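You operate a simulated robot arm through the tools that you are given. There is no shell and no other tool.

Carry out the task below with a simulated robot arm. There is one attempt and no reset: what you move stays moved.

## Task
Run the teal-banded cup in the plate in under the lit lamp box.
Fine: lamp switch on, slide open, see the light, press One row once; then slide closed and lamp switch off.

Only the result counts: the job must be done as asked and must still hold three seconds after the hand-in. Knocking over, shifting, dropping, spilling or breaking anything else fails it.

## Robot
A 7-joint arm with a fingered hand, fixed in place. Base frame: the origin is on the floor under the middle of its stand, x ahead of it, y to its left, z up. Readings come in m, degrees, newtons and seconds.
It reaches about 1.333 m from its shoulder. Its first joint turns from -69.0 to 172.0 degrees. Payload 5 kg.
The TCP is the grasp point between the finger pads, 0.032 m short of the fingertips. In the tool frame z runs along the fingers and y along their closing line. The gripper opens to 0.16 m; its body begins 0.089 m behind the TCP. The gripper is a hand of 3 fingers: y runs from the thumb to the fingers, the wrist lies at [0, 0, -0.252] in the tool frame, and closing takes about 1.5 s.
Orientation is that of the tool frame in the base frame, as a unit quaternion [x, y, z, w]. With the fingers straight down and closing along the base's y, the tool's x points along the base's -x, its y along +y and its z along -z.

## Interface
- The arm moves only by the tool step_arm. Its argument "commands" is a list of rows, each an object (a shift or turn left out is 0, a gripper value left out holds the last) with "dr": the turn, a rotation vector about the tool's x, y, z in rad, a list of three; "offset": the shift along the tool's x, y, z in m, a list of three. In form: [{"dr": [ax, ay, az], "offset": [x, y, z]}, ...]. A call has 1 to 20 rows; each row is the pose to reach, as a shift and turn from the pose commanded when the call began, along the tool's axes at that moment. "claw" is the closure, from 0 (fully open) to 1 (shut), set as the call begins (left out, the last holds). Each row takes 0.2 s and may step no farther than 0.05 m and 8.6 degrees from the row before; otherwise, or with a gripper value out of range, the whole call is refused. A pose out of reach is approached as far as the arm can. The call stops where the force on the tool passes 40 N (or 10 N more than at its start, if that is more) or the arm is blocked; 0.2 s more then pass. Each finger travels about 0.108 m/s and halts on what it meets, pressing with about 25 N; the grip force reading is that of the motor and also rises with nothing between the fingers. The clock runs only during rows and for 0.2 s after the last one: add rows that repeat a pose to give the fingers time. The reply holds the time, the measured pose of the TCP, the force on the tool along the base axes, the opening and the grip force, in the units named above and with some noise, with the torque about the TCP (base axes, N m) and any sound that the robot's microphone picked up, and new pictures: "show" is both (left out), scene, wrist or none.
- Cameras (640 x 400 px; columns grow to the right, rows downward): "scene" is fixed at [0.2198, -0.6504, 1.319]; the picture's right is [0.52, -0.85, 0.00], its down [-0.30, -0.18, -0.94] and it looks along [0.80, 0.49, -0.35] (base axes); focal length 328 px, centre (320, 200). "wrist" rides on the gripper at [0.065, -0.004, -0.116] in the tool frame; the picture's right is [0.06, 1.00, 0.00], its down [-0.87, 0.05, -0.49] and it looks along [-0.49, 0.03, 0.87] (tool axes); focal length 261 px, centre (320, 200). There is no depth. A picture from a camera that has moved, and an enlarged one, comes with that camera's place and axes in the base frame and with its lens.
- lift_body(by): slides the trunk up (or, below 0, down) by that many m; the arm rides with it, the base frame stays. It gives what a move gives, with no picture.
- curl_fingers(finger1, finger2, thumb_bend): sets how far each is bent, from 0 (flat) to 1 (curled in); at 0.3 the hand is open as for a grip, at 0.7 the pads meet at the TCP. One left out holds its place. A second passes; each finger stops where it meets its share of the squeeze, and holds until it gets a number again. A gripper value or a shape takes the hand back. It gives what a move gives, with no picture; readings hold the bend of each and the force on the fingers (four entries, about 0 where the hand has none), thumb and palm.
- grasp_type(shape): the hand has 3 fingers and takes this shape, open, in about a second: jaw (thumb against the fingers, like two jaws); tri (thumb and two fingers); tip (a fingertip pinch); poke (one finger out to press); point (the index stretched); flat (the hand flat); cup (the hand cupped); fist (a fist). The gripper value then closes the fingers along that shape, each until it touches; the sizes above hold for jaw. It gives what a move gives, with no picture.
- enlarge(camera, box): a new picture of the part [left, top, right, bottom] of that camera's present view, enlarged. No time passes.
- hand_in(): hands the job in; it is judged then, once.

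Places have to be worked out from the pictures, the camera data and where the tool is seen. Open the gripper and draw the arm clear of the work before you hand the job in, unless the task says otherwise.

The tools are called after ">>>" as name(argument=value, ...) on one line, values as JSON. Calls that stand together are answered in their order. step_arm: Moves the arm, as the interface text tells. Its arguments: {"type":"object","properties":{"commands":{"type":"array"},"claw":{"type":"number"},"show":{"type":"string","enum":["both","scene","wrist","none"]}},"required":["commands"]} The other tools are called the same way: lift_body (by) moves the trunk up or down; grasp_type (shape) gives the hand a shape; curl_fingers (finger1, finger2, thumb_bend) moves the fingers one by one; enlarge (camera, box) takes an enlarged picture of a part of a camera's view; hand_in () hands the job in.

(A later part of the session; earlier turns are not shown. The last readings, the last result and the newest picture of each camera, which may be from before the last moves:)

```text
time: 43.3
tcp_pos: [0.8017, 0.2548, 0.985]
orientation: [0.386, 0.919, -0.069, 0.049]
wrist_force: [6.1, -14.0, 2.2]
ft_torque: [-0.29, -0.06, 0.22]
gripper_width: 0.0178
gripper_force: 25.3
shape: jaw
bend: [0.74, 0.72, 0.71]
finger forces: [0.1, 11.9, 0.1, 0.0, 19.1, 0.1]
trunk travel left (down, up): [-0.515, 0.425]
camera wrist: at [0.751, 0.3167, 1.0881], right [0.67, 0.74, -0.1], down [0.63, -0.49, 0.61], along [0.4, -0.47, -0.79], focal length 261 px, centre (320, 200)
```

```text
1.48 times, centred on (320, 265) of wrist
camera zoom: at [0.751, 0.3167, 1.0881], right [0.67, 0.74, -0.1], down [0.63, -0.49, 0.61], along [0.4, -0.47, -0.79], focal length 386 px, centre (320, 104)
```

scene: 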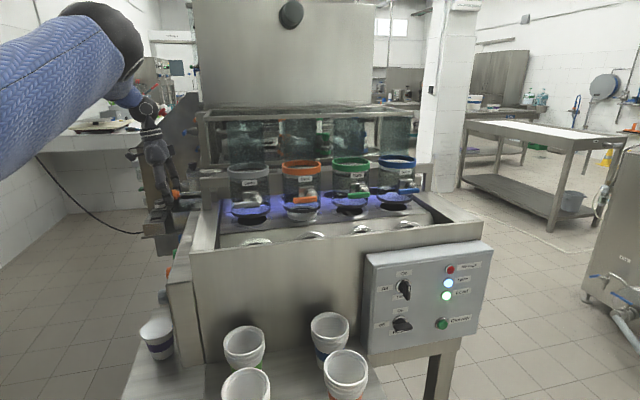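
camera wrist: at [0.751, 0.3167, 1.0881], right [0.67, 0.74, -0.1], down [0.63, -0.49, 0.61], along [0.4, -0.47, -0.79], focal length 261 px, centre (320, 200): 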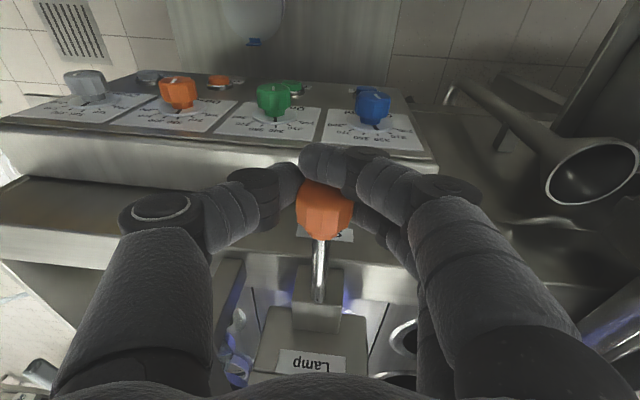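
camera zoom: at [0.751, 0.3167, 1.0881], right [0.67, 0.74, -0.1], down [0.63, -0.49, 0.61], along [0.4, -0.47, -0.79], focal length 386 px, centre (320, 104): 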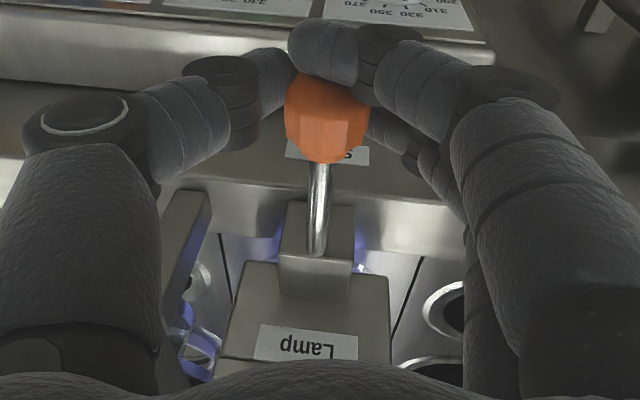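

Violet light now spreads across the lanes under the lamp box. There is 14 N of resistance; I'll pull another centimetre to confirm the end stop.

>>> step_arm(commands=[{"offset": [0.005, 0, -0.0007]}, {"offset": [0.0099, -0.0001, -0.0014]}], show="both")

>>> enlarge(camera="scene", box=[160, 120, 420, 250])

```text
time: 43.9
tcp_pos: [0.7955, 0.2695, 0.984]
orientation: [0.383, 0.92, -0.07, 0.048]
wrist_force: [6.7, 3.0, -9.2]
ft_torque: [0.1, 0.08, 0.11]
gripper_width: 0.0119
gripper_force: 24.8
shape: jaw
bend: [0.74, 0.72, 0.73]
finger forces: [0.1, 11.4, 0.0, 0.0, 0.1, 0.1]
trunk travel left (down, up): [-0.515, 0.425]
camera wrist: at [0.7437, 0.33, 1.0871], right [0.67, 0.74, -0.1], down [0.63, -0.49, 0.6], along [0.4, -0.47, -0.79], focal length 261 px, centre (320, 200)
```

scene: 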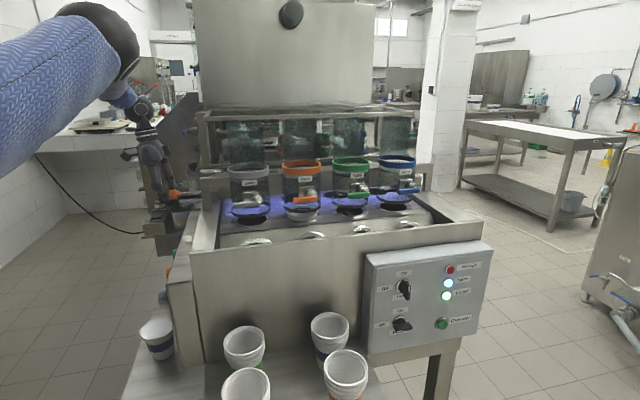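
wrist: 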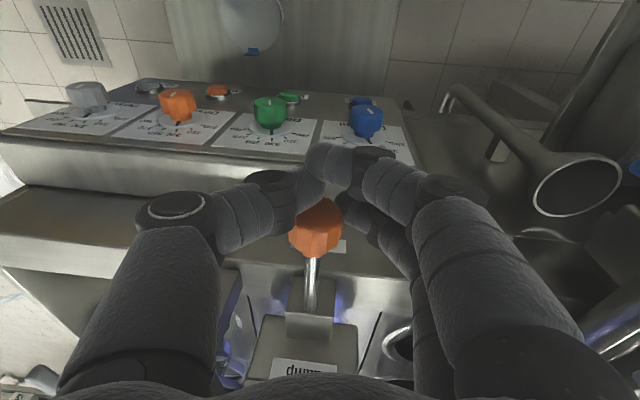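

```text
2.46 times, centred on (290, 185) of scene
camera zoom: at [0.2198, -0.6504, 1.319], right [0.52, -0.85, 0.0], down [-0.3, -0.18, -0.94], along [0.8, 0.49, -0.35], focal length 806 px, centre (394, 237)
```

zoom: 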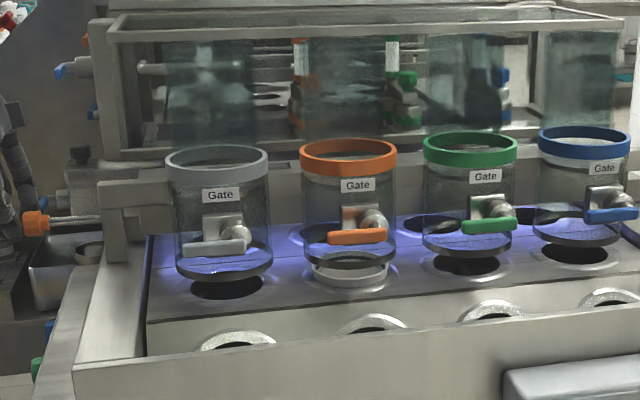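

The fingers slid off as the slide reached its end stop; the light is clearly shining on the plate. I'll open the fingers a little and lift clear using the trunk.

>>> step_arm(commands=[{"offset": [0.005, 0, 0]}, {"offset": [0.01, 0, 0]}, {"offset": [0.01, 0, 0]}], claw=0.65, show="none")

>>> lift_body(by=0.2)

>>> step_arm(commands=[{"offset": [0, 0, 0]}], show="both")

```text
time: 44.7
tcp_pos: [0.787, 0.2723, 0.9844]
orientation: [0.385, 0.919, -0.069, 0.05]
wrist_force: [0.4, -1.0, 0.0]
ft_torque: [0.02, 0.0, 0.0]
gripper_width: 0.0558
gripper_force: 0.1
shape: jaw
bend: [0.73, 0.73, 0.7]
finger forces: [0.1, 0.0, 0.0, 0.1, 0.0, 0.0]
trunk travel left (down, up): [-0.515, 0.425]
```

```text
time: 46.9
tcp_pos: [0.7875, 0.2725, 1.1835]
orientation: [0.385, 0.919, -0.07, 0.049]
wrist_force: [-0.2, -0.2, 0.2]
ft_torque: [0.02, -0.02, 0.04]
gripper_width: 0.0556
gripper_force: 0.1
shape: jaw
bend: [0.73, 0.73, 0.7]
finger forces: [0.0, 0.0, 0.0, 0.1, 0.0, 0.0]
trunk travel left (down, up): [-0.715, 0.225]
```

```text
time: 47.3
tcp_pos: [0.7886, 0.2729, 1.1844]
orientation: [0.385, 0.919, -0.069, 0.048]
wrist_force: [0.4, -0.9, 0.1]
ft_torque: [-0.01, 0.01, 0.01]
gripper_width: 0.0557
gripper_force: 0.1
shape: jaw
bend: [0.73, 0.73, 0.7]
finger forces: [0.0, 0.1, 0.1, 0.0, 0.0, 0.0]
trunk travel left (down, up): [-0.715, 0.225]
camera wrist: at [0.7366, 0.3339, 1.2878], right [0.67, 0.74, -0.1], down [0.63, -0.49, 0.61], along [0.4, -0.47, -0.79], focal length 261 px, centre (320, 200)
```

scene: 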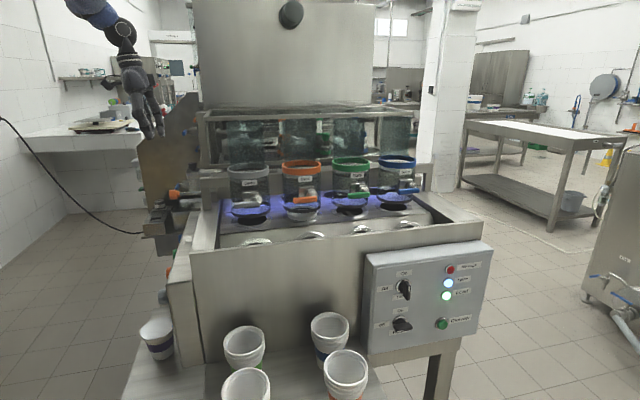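
wrist: 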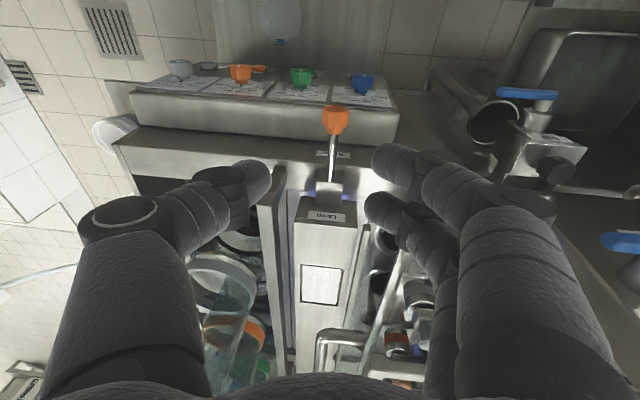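

The slide is fully out and the hand is clear. I'll enlarge the lamp window and the cup in the plate to verify the light and find the teal band.

>>> enlarge(camera="wrist", box=[240, 80, 420, 320])

>>> enlarge(camera="scene", box=[270, 180, 430, 240])

>>> enlarge(camera="wrist", box=[180, 220, 300, 400])

```text
1.67 times, centred on (330, 200) of wrist
camera zoom: at [0.7366, 0.3339, 1.2878], right [0.67, 0.74, -0.1], down [0.63, -0.49, 0.61], along [0.4, -0.47, -0.79], focal length 434 px, centre (303, 200)
```

zoom: 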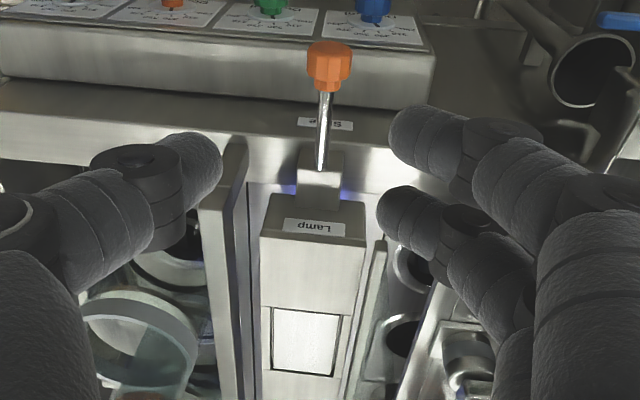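

```text
4.00 times, centred on (350, 210) of scene
camera zoom: at [0.2198, -0.6504, 1.319], right [0.52, -0.85, 0.0], down [-0.3, -0.18, -0.94], along [0.8, 0.49, -0.35], focal length 1310 px, centre (200, 160)
```

zoom: 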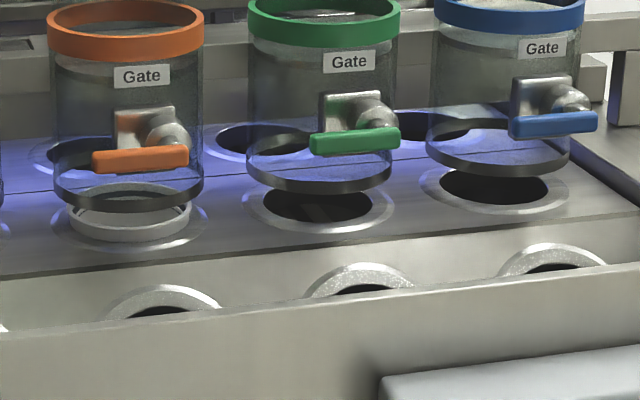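

```text
2.22 times, centred on (240, 310) of wrist
camera zoom: at [0.7366, 0.3339, 1.2878], right [0.67, 0.74, -0.1], down [0.63, -0.49, 0.61], along [0.4, -0.47, -0.79], focal length 579 px, centre (498, -44)
```

zoom: 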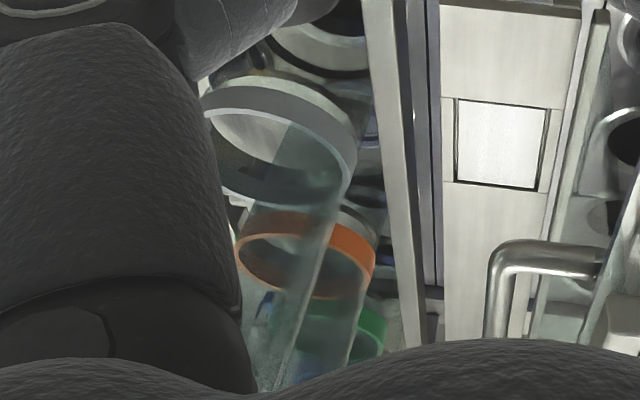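

The lamp window is bright and violet light falls on the lamp row, which is one row beyond the cup in the orange lane. Now I'll carry the hand back to the front, turning it to point at the panel, to press One row.

>>> step_arm(commands=[{"offset": [-0.0284, -0.0344, 0.0054], "dr": [-0.06, 0.0692, 0.0633]}, {"offset": [-0.0568, -0.0687, 0.0108], "dr": [-0.1199, 0.1384, 0.1266]}, {"offset": [-0.0851, -0.1031, 0.0163], "dr": [-0.1799, 0.2076, 0.1899]}, {"offset": [-0.1135, -0.1374, 0.0217], "dr": [-0.2398, 0.2768, 0.2532]}, {"offset": [-0.1419, -0.1718, 0.0271], "dr": [-0.2998, 0.346, 0.3165]}, {"offset": [-0.1703, -0.2061, 0.0325], "dr": [-0.3597, 0.4152, 0.3798]}, {"offset": [-0.1986, -0.2405, 0.0379], "dr": [-0.4197, 0.4844, 0.4431]}, {"offset": [-0.227, -0.2748, 0.0434], "dr": [-0.4796, 0.5536, 0.5064]}, {"offset": [-0.2554, -0.3092, 0.0488], "dr": [-0.5396, 0.6228, 0.5697]}, {"offset": [-0.2838, -0.3435, 0.0542], "dr": [-0.5995, 0.692, 0.633]}, {"offset": [-0.3121, -0.3779, 0.0596], "dr": [-0.6595, 0.7612, 0.6963]}, {"offset": [-0.3405, -0.4122, 0.065], "dr": [-0.7194, 0.8304, 0.7596]}, {"offset": [-0.3689, -0.4466, 0.0705], "dr": [-0.7794, 0.8996, 0.8229]}, {"offset": [-0.3973, -0.4809, 0.0759], "dr": [-0.8393, 0.9688, 0.8862]}, {"offset": [-0.4256, -0.5153, 0.0813], "dr": [-0.8993, 1.038, 0.9495]}, {"offset": [-0.454, -0.5496, 0.0867], "dr": [-0.9592, 1.1072, 1.0128]}, {"offset": [-0.4824, -0.584, 0.0921], "dr": [-1.0192, 1.1764, 1.0761]}, {"offset": [-0.5108, -0.6183, 0.0976], "dr": [-1.0791, 1.2456, 1.1394]}, {"offset": [-0.5391, -0.6527, 0.103], "dr": [-1.1391, 1.3148, 1.2027]}, {"offset": [-0.5675, -0.687, 0.1084], "dr": [-1.199, 1.384, 1.266]}], show="both")

```text
time: 51.5
tcp_pos: [0.6996, -0.6228, 1.2222]
orientation: [0.654, 0.27, 0.654, -0.269]
wrist_force: [-0.4, 0.0, -0.5]
ft_torque: [-0.02, 0.02, 0.04]
gripper_width: 0.0559
gripper_force: 0.1
shape: jaw
bend: [0.73, 0.73, 0.7]
finger forces: [0.0, 0.0, 0.0, 0.0, 0.0, 0.0]
trunk travel left (down, up): [-0.715, 0.225]
camera wrist: at [0.615, -0.7022, 1.2861], right [0.7, -0.71, 0.06], down [-0.31, -0.39, -0.87], along [0.64, 0.59, -0.49], focal length 261 px, centre (320, 200)
```

scene: 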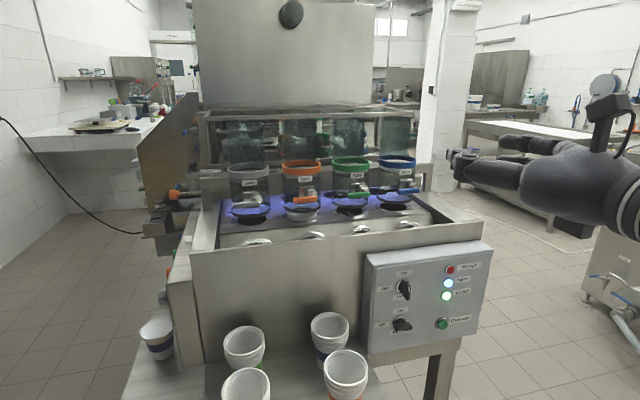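
wrist: 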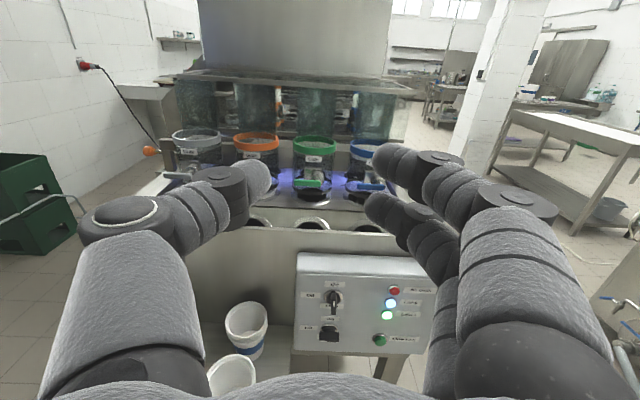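

The hand points at the panel from in front. I'll shift right to line up with the One row button and take the poke shape.

>>> step_arm(commands=[{"offset": [0, 0.047, 0]}, {"offset": [0, 0.094, 0]}, {"offset": [0, 0.141, 0]}, {"offset": [0, 0.188, 0]}], show="none")

>>> grasp_type(shape="poke")

>>> lift_body(by=-0.3)

>>> step_arm(commands=[{"offset": [0, 0, 0]}], show="both")

```text
time: 52.5
tcp_pos: [0.8316, -0.7576, 1.22]
orientation: [0.654, 0.27, 0.653, -0.269]
wrist_force: [0.1, -0.2, -0.4]
ft_torque: [-0.01, 0.06, 0.02]
gripper_width: 0.0557
gripper_force: 0.1
shape: jaw
bend: [0.73, 0.73, 0.7]
finger forces: [0.1, 0.0, 0.0, 0.0, 0.0, 0.0]
trunk travel left (down, up): [-0.715, 0.225]
```

```text
time: 53.4
tcp_pos: [0.8307, -0.7535, 1.2182]
orientation: [0.654, 0.271, 0.652, -0.27]
wrist_force: [0.3, 0.4, 0.7]
ft_torque: [0.01, 0.0, 0.01]
gripper_width: 0.0
gripper_force: 0.1
shape: poke
bend: [1.0, 1.0, 0.46]
finger forces: [0.0, 0.0, 0.0, 0.0, 0.1, 0.1]
trunk travel left (down, up): [-0.715, 0.225]
```

```text
time: 56.4
tcp_pos: [0.8306, -0.7529, 0.9193]
orientation: [0.654, 0.272, 0.653, -0.269]
wrist_force: [0.2, -0.1, 1.4]
ft_torque: [0.02, -0.03, 0.0]
gripper_width: 0.0
gripper_force: 0.0
shape: poke
bend: [1.0, 1.0, 0.46]
finger forces: [0.0, 0.0, 0.0, 0.0, 0.0, 0.1]
trunk travel left (down, up): [-0.415, 0.525]
```

```text
time: 56.8
tcp_pos: [0.8308, -0.7536, 0.9196]
orientation: [0.653, 0.272, 0.653, -0.27]
wrist_force: [-0.3, 0.5, -0.8]
ft_torque: [0.0, -0.01, 0.03]
gripper_width: 0.0
gripper_force: 0.1
shape: poke
bend: [1.0, 1.0, 0.46]
finger forces: [0.0, 0.0, 0.1, 0.0, 0.0, 0.1]
trunk travel left (down, up): [-0.415, 0.525]
camera wrist: at [0.7473, -0.833, 0.9841], right [0.71, -0.71, 0.06], down [-0.31, -0.39, -0.87], along [0.64, 0.59, -0.49], focal length 261 px, centre (320, 200)
```

scene: 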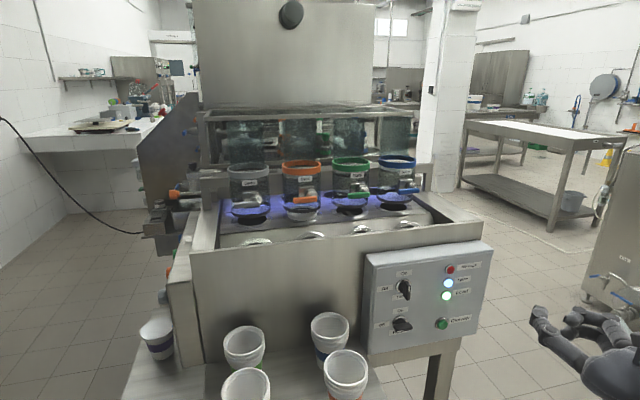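
wrist: 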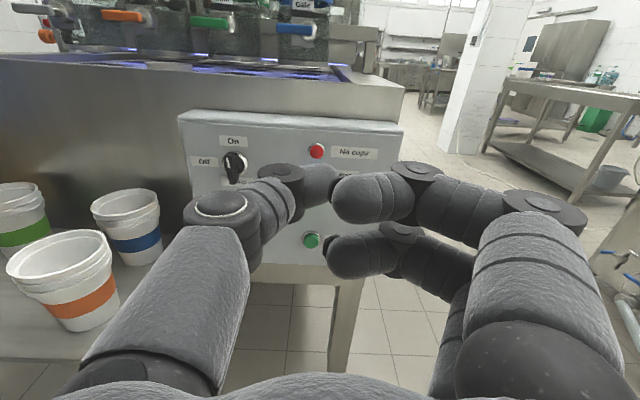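

The poke shape leaves all fingertips bunched near the centre. I'll try the point shape instead to get one finger clearly stretched out.

>>> grasp_type(shape="point")

>>> step_arm(commands=[{"offset": [0, 0, 0]}], show="both")

>>> enlarge(camera="scene", box=[480, 270, 640, 400])

```text
time: 57.7
tcp_pos: [0.8312, -0.7539, 0.9194]
orientation: [0.654, 0.271, 0.653, -0.27]
wrist_force: [-0.1, -0.4, 0.6]
ft_torque: [-0.01, 0.02, 0.05]
gripper_width: 0.0
gripper_force: 0.0
shape: point
bend: [0.39, 1.0, 0.42]
finger forces: [0.0, 0.0, 0.0, 0.0, 0.0, 0.1]
trunk travel left (down, up): [-0.415, 0.525]
```

```text
time: 58.1
tcp_pos: [0.8312, -0.7537, 0.9201]
orientation: [0.653, 0.271, 0.653, -0.27]
wrist_force: [0.4, -0.6, 0.2]
ft_torque: [0.0, -0.02, 0.03]
gripper_width: 0.0001
gripper_force: 0.0
shape: point
bend: [0.38, 1.0, 0.42]
finger forces: [0.0, 0.1, 0.0, 0.1, 0.0, 0.1]
trunk travel left (down, up): [-0.415, 0.525]
camera wrist: at [0.7474, -0.833, 0.9841], right [0.71, -0.71, 0.06], down [-0.31, -0.39, -0.87], along [0.64, 0.59, -0.49], focal length 261 px, centre (320, 200)
```

scene: 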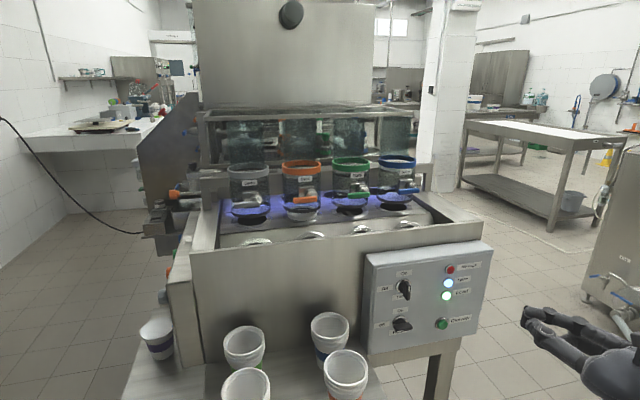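
wrist: 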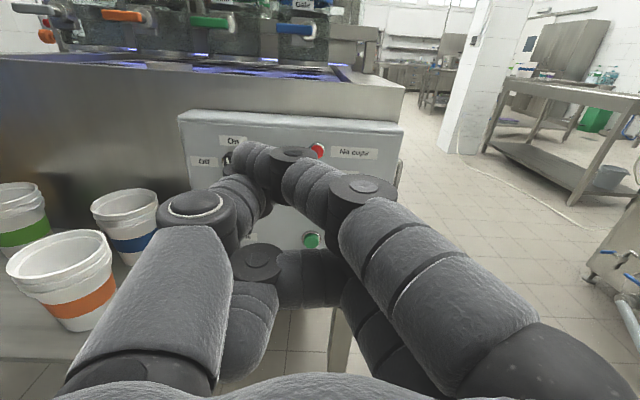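

```text
3.08 times, centred on (560, 335) of scene
camera zoom: at [0.2198, -0.6504, 1.319], right [0.52, -0.85, 0.0], down [-0.3, -0.18, -0.94], along [0.8, 0.49, -0.35], focal length 1008 px, centre (-418, -215)
```

zoom: 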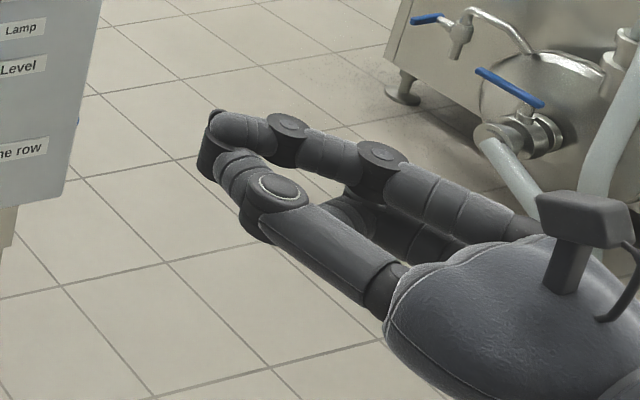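

Point folds the finger over the thumb, so I'll return to poke and measure where its leading tip is.

>>> grasp_type(shape="poke")

>>> enlarge(camera="scene", box=[480, 270, 640, 400])

>>> enlarge(camera="wrist", box=[220, 120, 420, 280])

```text
time: 59.0
tcp_pos: [0.831, -0.7527, 0.9204]
orientation: [0.653, 0.271, 0.653, -0.27]
wrist_force: [-0.2, -0.3, -0.7]
ft_torque: [0.0, 0.05, 0.02]
gripper_width: 0.0002
gripper_force: 0.1
shape: poke
bend: [1.0, 1.0, 0.46]
finger forces: [0.1, 0.0, 0.0, 0.0, 0.1, 0.0]
trunk travel left (down, up): [-0.415, 0.525]
```

```text
3.08 times, centred on (560, 335) of scene
camera zoom: at [0.2198, -0.6504, 1.319], right [0.52, -0.85, 0.0], down [-0.3, -0.18, -0.94], along [0.8, 0.49, -0.35], focal length 1008 px, centre (-418, -215)
```

zoom: 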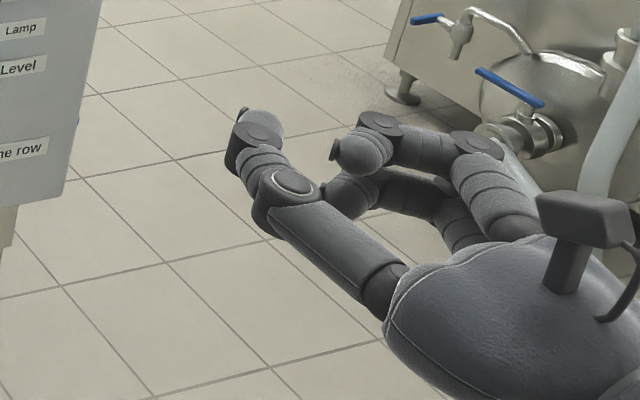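

```text
2.50 times, centred on (320, 200) of wrist
camera zoom: at [0.7474, -0.833, 0.9841], right [0.71, -0.71, 0.06], down [-0.31, -0.39, -0.87], along [0.64, 0.59, -0.49], focal length 652 px, centre (320, 200)
```

zoom: 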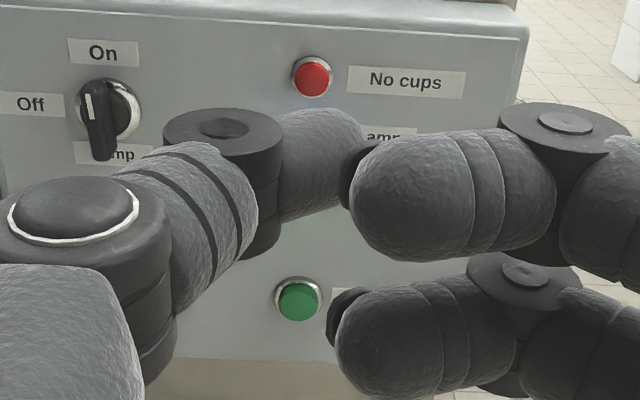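

Poke presents a knuckle rather than a tip. In jaw at partial closure the thumb tip points straight ahead, so I'll press with that; I'll set it and lower the trunk further.

>>> grasp_type(shape="jaw")

>>> lift_body(by=-0.2)

>>> step_arm(commands=[{"offset": [-0.0125, 0.009, 0.04]}, {"offset": [-0.025, 0.018, 0.08]}, {"offset": [-0.0375, 0.027, 0.12]}, {"offset": [-0.048, 0.037, 0.15]}, {"offset": [-0.048, 0.037, 0.15]}, {"offset": [-0.048, 0.037, 0.15]}], claw=0.65, show="both")

>>> enlarge(camera="wrist", box=[200, 60, 400, 220])

>>> enlarge(camera="scene", box=[380, 260, 540, 390])

```text
time: 59.9
tcp_pos: [0.8312, -0.7537, 0.9201]
orientation: [0.653, 0.272, 0.653, -0.271]
wrist_force: [-0.2, -0.2, -0.6]
ft_torque: [-0.01, -0.03, -0.02]
gripper_width: 0.1599
gripper_force: 0.1
shape: jaw
bend: [0.3, 0.3, 0.3]
finger forces: [0.1, 0.0, 0.0, 0.0, 0.0, 0.0]
trunk travel left (down, up): [-0.415, 0.525]
```

```text
time: 62.0
tcp_pos: [0.8308, -0.754, 0.721]
orientation: [0.654, 0.271, 0.653, -0.269]
wrist_force: [0.3, 0.3, 0.3]
ft_torque: [0.0, 0.03, 0.01]
gripper_width: 0.1599
gripper_force: 0.1
shape: jaw
bend: [0.3, 0.3, 0.3]
finger forces: [0.1, 0.0, 0.1, 0.0, 0.1, 0.0]
trunk travel left (down, up): [-0.215, 0.725]
```

```text
time: 63.4
tcp_pos: [0.9637, -0.6744, 0.6719]
orientation: [0.654, 0.271, 0.653, -0.269]
wrist_force: [-0.2, -0.5, -0.1]
ft_torque: [0.0, -0.02, 0.0]
gripper_width: 0.0567
gripper_force: 0.1
shape: jaw
bend: [0.73, 0.73, 0.7]
finger forces: [0.1, 0.1, 0.1, 0.0, 0.0, 0.0]
trunk travel left (down, up): [-0.215, 0.725]
camera wrist: at [0.8806, -0.7537, 0.7367], right [0.71, -0.71, 0.06], down [-0.31, -0.39, -0.87], along [0.64, 0.59, -0.49], focal length 261 px, centre (320, 200)
```

scene: 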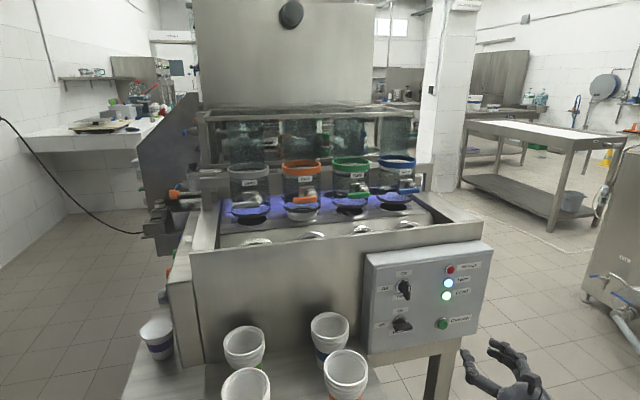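
wrist: 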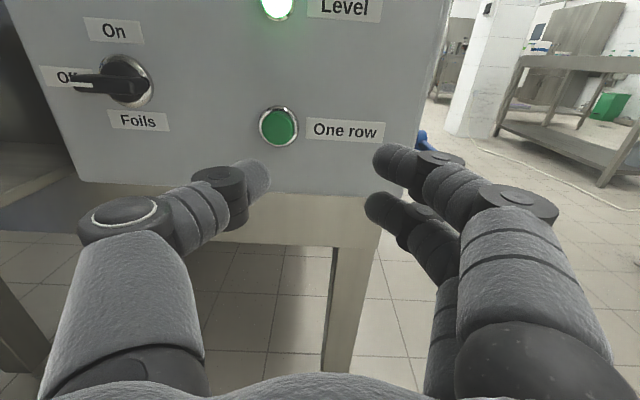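

```text
2.50 times, centred on (300, 140) of wrist
camera zoom: at [0.8806, -0.7537, 0.7367], right [0.71, -0.71, 0.06], down [-0.31, -0.39, -0.87], along [0.64, 0.59, -0.49], focal length 652 px, centre (370, 350)
```

zoom: 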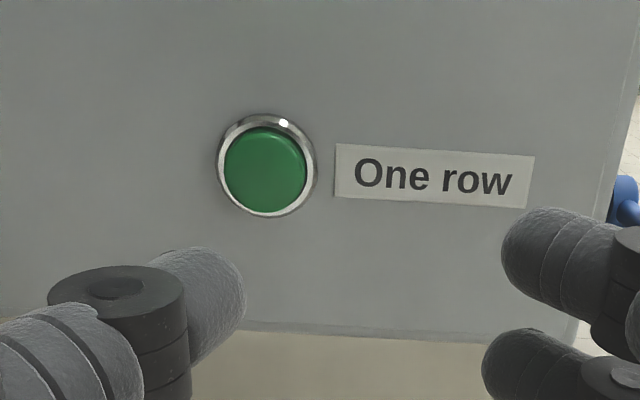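

```text
3.08 times, centred on (460, 325) of scene
camera zoom: at [0.2198, -0.6504, 1.319], right [0.52, -0.85, 0.0], down [-0.3, -0.18, -0.94], along [0.8, 0.49, -0.35], focal length 1008 px, centre (-111, -185)
```

zoom: 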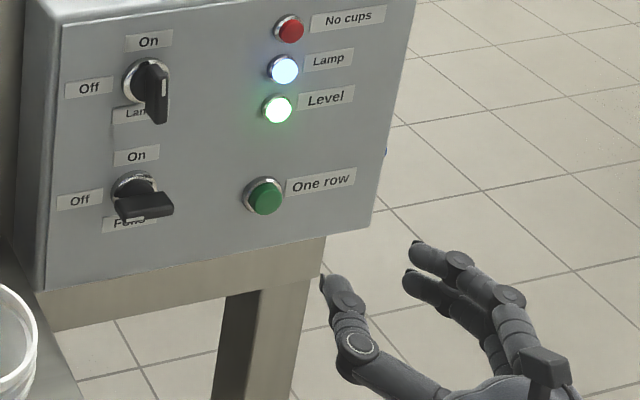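

The button is at tool offset (0.003, -0.039, ~0.125) and the thumb tip at about (0.003, -0.036). I'll adjust sideways and approach to within about 1 cm of the button.

>>> step_arm(commands=[{"offset": [0, -0.0033, 0.03]}, {"offset": [0, -0.0033, 0.06]}, {"offset": [0, -0.0033, 0.075]}, {"offset": [0, -0.0033, 0.082]}], show="both")

>>> enlarge(camera="wrist", box=[180, 90, 340, 220])

>>> enlarge(camera="scene", box=[400, 280, 500, 362])

```text
time: 64.4
tcp_pos: [1.02, -0.6141, 0.6702]
orientation: [0.654, 0.271, 0.653, -0.269]
wrist_force: [0.5, -0.6, 1.1]
ft_torque: [0.01, -0.01, 0.04]
gripper_width: 0.0563
gripper_force: 0.0
shape: jaw
bend: [0.73, 0.73, 0.7]
finger forces: [0.0, 0.0, 0.0, 0.0, 0.0, 0.0]
trunk travel left (down, up): [-0.215, 0.725]
camera wrist: at [0.9356, -0.694, 0.7348], right [0.7, -0.71, 0.06], down [-0.31, -0.39, -0.87], along [0.64, 0.59, -0.49], focal length 261 px, centre (320, 200)
```

scene: 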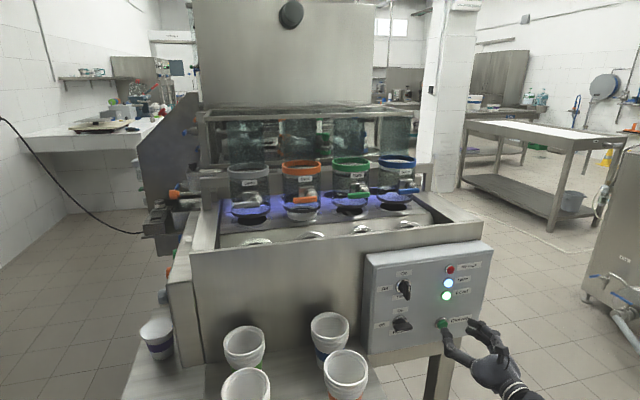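
wrist: 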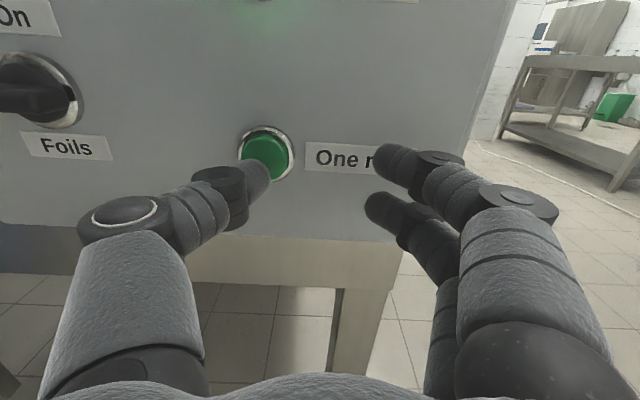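

```text
3.08 times, centred on (260, 155) of wrist
camera zoom: at [0.9356, -0.694, 0.7348], right [0.7, -0.71, 0.06], down [-0.31, -0.39, -0.87], along [0.64, 0.59, -0.49], focal length 802 px, centre (505, 338)
```

zoom: 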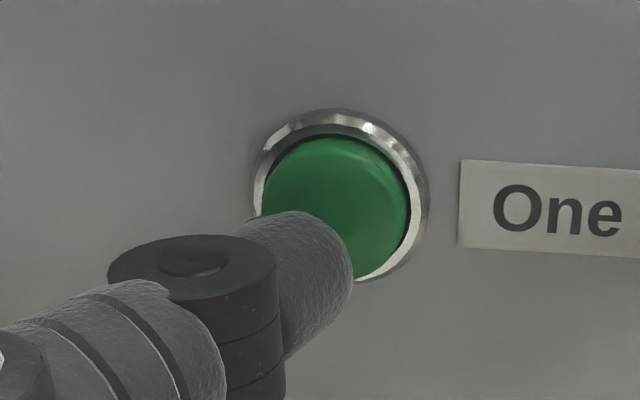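

```text
4.88 times, centred on (450, 321) of scene
camera zoom: at [0.2198, -0.6504, 1.319], right [0.52, -0.85, 0.0], down [-0.3, -0.18, -0.94], along [0.8, 0.49, -0.35], focal length 1598 px, centre (-314, -390)
```

zoom: 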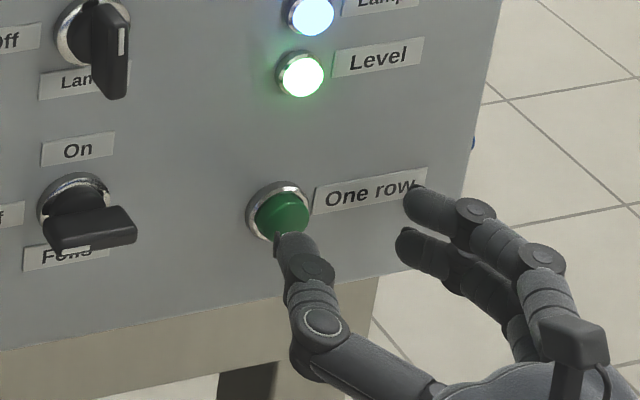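

The thumb tip is slightly low; I'll shift up 3 mm and right 2 mm, and advance in small steps watching the force.

>>> step_arm(commands=[{"offset": [0.003, 0.002, 0.003]}, {"offset": [0.003, 0.002, 0.006]}, {"offset": [0.003, 0.002, 0.008]}], show="wrist")

>>> enlarge(camera="wrist", box=[180, 90, 340, 220])

```text
time: 65.2
tcp_pos: [1.0258, -0.6107, 0.6744]
orientation: [0.654, 0.27, 0.654, -0.269]
wrist_force: [-4.8, -4.2, -0.1]
ft_torque: [-0.02, -0.02, 0.31]
gripper_width: 0.0566
gripper_force: 0.0
shape: jaw
bend: [0.73, 0.73, 0.7]
finger forces: [0.0, 0.0, 0.1, 0.0, 6.1, 0.1]
trunk travel left (down, up): [-0.215, 0.725]
heard: click
camera wrist: at [0.9423, -0.6895, 0.7389], right [0.71, -0.71, 0.06], down [-0.31, -0.39, -0.87], along [0.64, 0.59, -0.49], focal length 261 px, centre (320, 200)
```

wrist: 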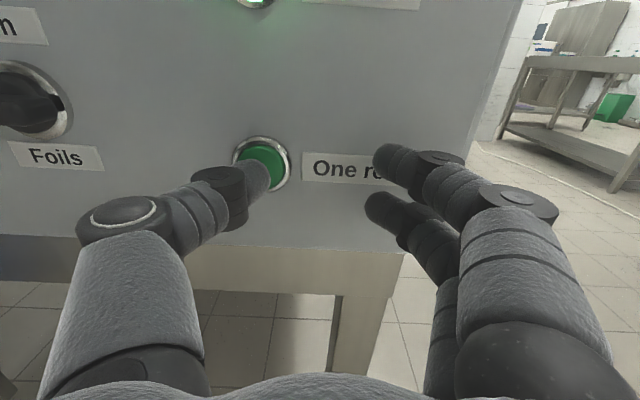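

```text
3.08 times, centred on (260, 155) of wrist
camera zoom: at [0.9423, -0.6895, 0.7389], right [0.71, -0.71, 0.06], down [-0.31, -0.39, -0.87], along [0.64, 0.59, -0.49], focal length 802 px, centre (505, 338)
```

zoom: 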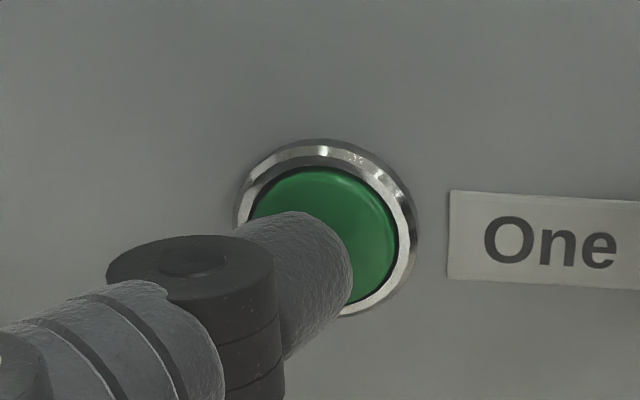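

A click was heard at about 6 N — the button was pressed. I'll withdraw straight back right away and look at the plate.

>>> step_arm(commands=[{"offset": [0, 0, -0.03]}, {"offset": [0, 0, -0.07]}, {"offset": [0, 0, -0.11]}, {"offset": [0, 0, -0.15]}], show="both")

>>> enlarge(camera="scene", box=[160, 120, 460, 280])

>>> enlarge(camera="scene", box=[270, 180, 430, 240])

```text
time: 66.2
tcp_pos: [0.9195, -0.7149, 0.6751]
orientation: [0.653, 0.273, 0.653, -0.27]
wrist_force: [-0.4, 0.2, -1.0]
ft_torque: [0.03, -0.03, 0.0]
gripper_width: 0.0561
gripper_force: 0.0
shape: jaw
bend: [0.73, 0.73, 0.7]
finger forces: [0.0, 0.0, 0.1, 0.1, 0.1, 0.0]
trunk travel left (down, up): [-0.215, 0.725]
camera wrist: at [0.837, -0.7953, 0.7397], right [0.71, -0.7, 0.06], down [-0.31, -0.39, -0.87], along [0.64, 0.59, -0.49], focal length 261 px, centre (320, 200)
```

scene: 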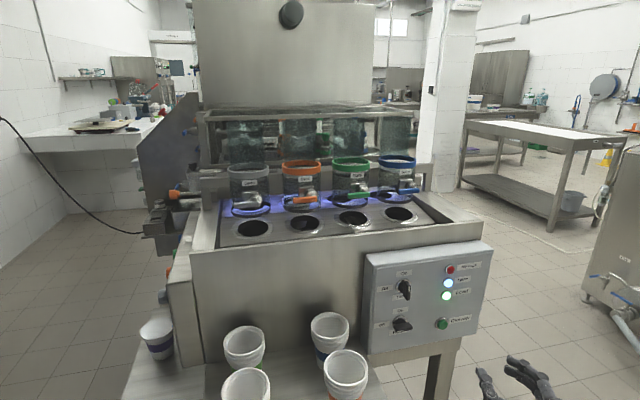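
wrist: 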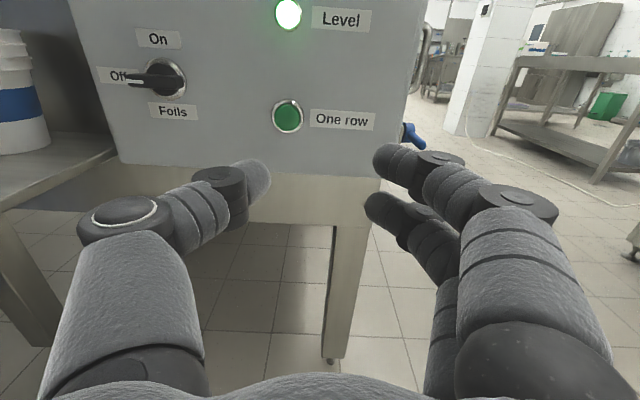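

```text
2.13 times, centred on (310, 200) of scene
camera zoom: at [0.2198, -0.6504, 1.319], right [0.52, -0.85, 0.0], down [-0.3, -0.18, -0.94], along [0.8, 0.49, -0.35], focal length 699 px, centre (341, 200)
```

zoom: 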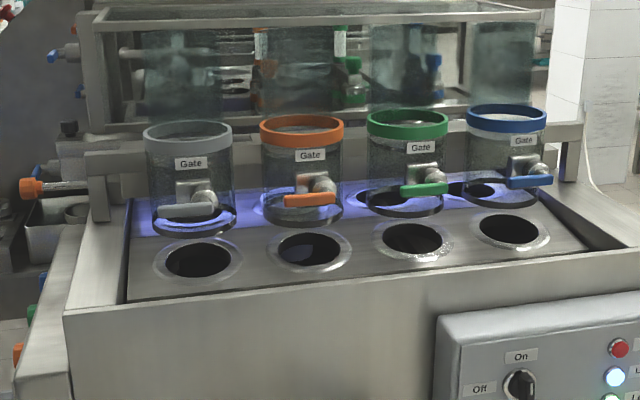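

```text
4.00 times, centred on (350, 210) of scene
camera zoom: at [0.2198, -0.6504, 1.319], right [0.52, -0.85, 0.0], down [-0.3, -0.18, -0.94], along [0.8, 0.49, -0.35], focal length 1310 px, centre (200, 160)
```

zoom: 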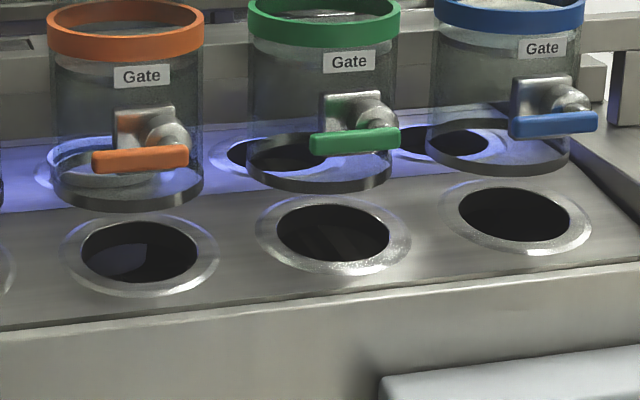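

The plate is advancing: the cup has moved from under the orange jar towards the lamp. I'll wait a couple of seconds for the motion to finish and look again.

>>> step_arm(commands=[{"offset": [0, 0, 0]}, {"offset": [0, 0, 0]}, {"offset": [0, 0, 0]}, {"offset": [0, 0, 0]}, {"offset": [0, 0, 0]}, {"offset": [0, 0, 0]}, {"offset": [0, 0, 0]}, {"offset": [0, 0, 0]}, {"offset": [0, 0, 0]}, {"offset": [0, 0, 0]}], show="scene")

>>> enlarge(camera="scene", box=[160, 120, 460, 280])

>>> enlarge(camera="scene", box=[270, 180, 430, 240])

>>> enlarge(camera="scene", box=[342, 230, 534, 350])

```text
time: 68.4
tcp_pos: [0.919, -0.7169, 0.6753]
orientation: [0.654, 0.272, 0.653, -0.269]
wrist_force: [-1.0, -0.1, 0.0]
ft_torque: [0.02, -0.02, -0.01]
gripper_width: 0.0566
gripper_force: 0.1
shape: jaw
bend: [0.73, 0.73, 0.7]
finger forces: [0.0, 0.0, 0.0, 0.0, 0.0, 0.0]
trunk travel left (down, up): [-0.215, 0.725]
```

scene: 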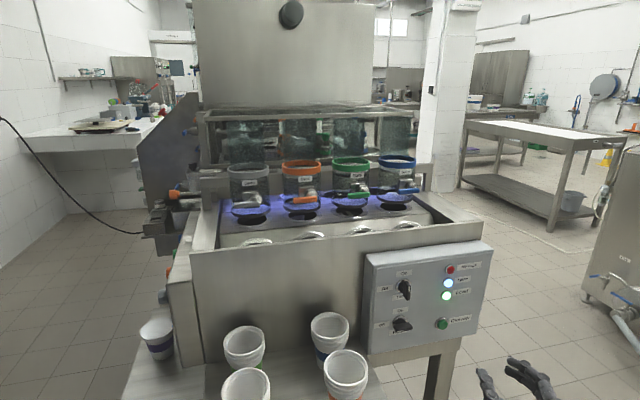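

```text
2.13 times, centred on (310, 200) of scene
camera zoom: at [0.2198, -0.6504, 1.319], right [0.52, -0.85, 0.0], down [-0.3, -0.18, -0.94], along [0.8, 0.49, -0.35], focal length 699 px, centre (341, 200)
```

zoom: 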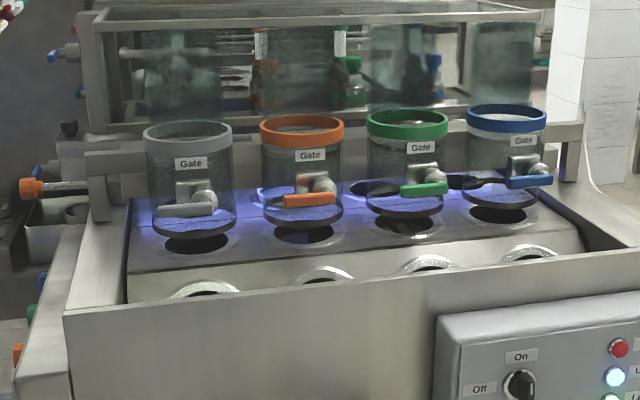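

```text
4.00 times, centred on (350, 210) of scene
camera zoom: at [0.2198, -0.6504, 1.319], right [0.52, -0.85, 0.0], down [-0.3, -0.18, -0.94], along [0.8, 0.49, -0.35], focal length 1310 px, centre (200, 160)
```

zoom: 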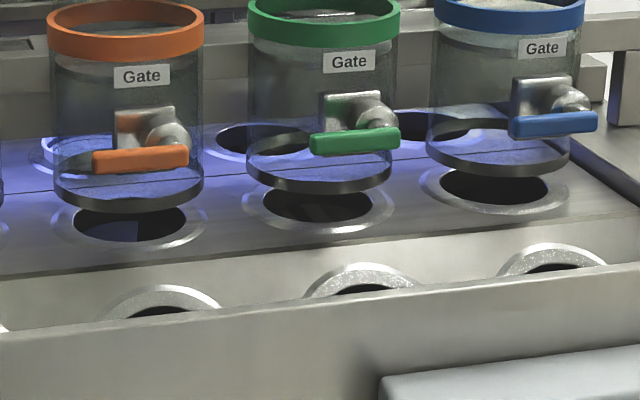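

```text
3.33 times, centred on (438, 290) of scene
camera zoom: at [0.2198, -0.6504, 1.319], right [0.52, -0.85, 0.0], down [-0.3, -0.18, -0.94], along [0.8, 0.49, -0.35], focal length 1092 px, centre (-73, -100)
```

zoom: 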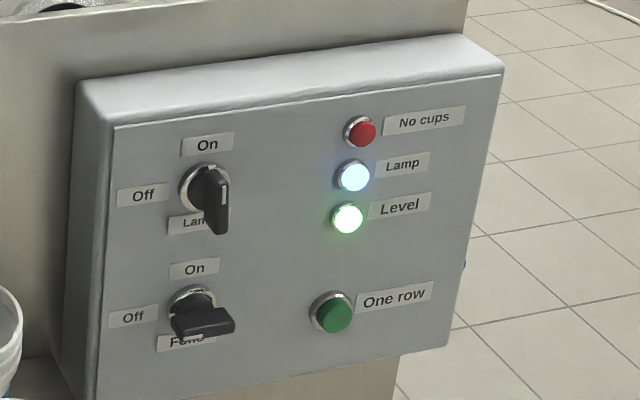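

The plate has stopped exactly one row further, with the cup now in the lit lamp row. Next is closing the slide: I'll raise the trunk and retrace my path to the slide knob.

>>> lift_body(by=0.5)

>>> step_arm(commands=[{"offset": [0.008, -0.036, -0.014]}, {"offset": [0.016, -0.073, -0.029]}, {"offset": [0.024, -0.11, -0.044]}, {"offset": [0.032, -0.147, -0.059]}, {"offset": [0.04, -0.184, -0.074]}, {"offset": [0.047, -0.2206, -0.0905]}], show="both")

```text
refused: 0.5 is not a number from -0.4 to 0.4
```

```text
time: 69.8
tcp_pos: [0.7009, -0.6244, 0.7203]
orientation: [0.654, 0.271, 0.653, -0.27]
wrist_force: [0.8, 1.2, -0.1]
ft_torque: [-0.01, -0.01, 0.0]
gripper_width: 0.0564
gripper_force: 0.0
shape: jaw
bend: [0.73, 0.73, 0.7]
finger forces: [0.0, 0.0, 0.0, 0.1, 0.0, 0.1]
trunk travel left (down, up): [-0.215, 0.725]
camera wrist: at [0.6177, -0.7025, 0.7851], right [0.71, -0.71, 0.06], down [-0.31, -0.39, -0.87], along [0.64, 0.59, -0.49], focal length 261 px, centre (320, 200)
```

scene: 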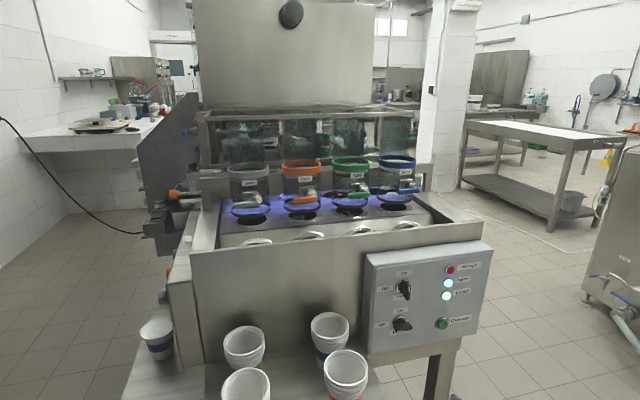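
wrist: 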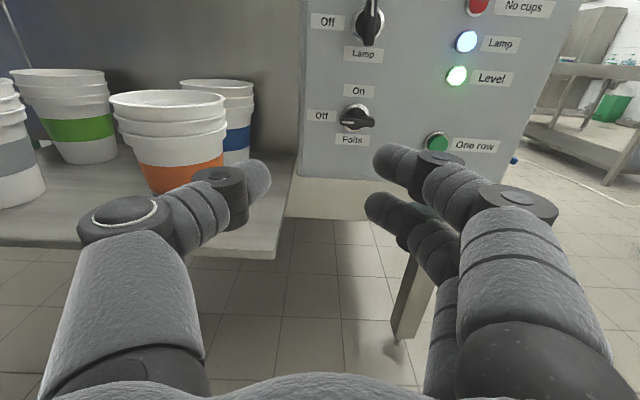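

The 0.5 m lift was refused (0.4 limit), so the arm moved at low height; it touched nothing, and cups are still upright. I'll now lift the trunk in allowed steps.

>>> lift_body(by=0.4)

```text
time: 73.7
tcp_pos: [0.7005, -0.6237, 1.1214]
orientation: [0.654, 0.271, 0.653, -0.269]
wrist_force: [0.5, 0.9, 0.1]
ft_torque: [-0.01, 0.0, 0.02]
gripper_width: 0.0562
gripper_force: 0.1
shape: jaw
bend: [0.73, 0.73, 0.7]
finger forces: [0.0, 0.0, 0.1, 0.0, 0.0, 0.0]
trunk travel left (down, up): [-0.615, 0.325]
```

The lift went fine; one more 0.1 m brings the trunk to the height used before for the crossing.

>>> lift_body(by=0.1)

```text
time: 75.0
tcp_pos: [0.7013, -0.6233, 1.2206]
orientation: [0.653, 0.27, 0.653, -0.27]
wrist_force: [0.5, 0.0, 0.6]
ft_torque: [-0.02, 0.01, 0.03]
gripper_width: 0.0561
gripper_force: 0.1
shape: jaw
bend: [0.73, 0.73, 0.7]
finger forces: [0.0, 0.0, 0.1, 0.0, 0.0, 0.1]
trunk travel left (down, up): [-0.715, 0.225]
```

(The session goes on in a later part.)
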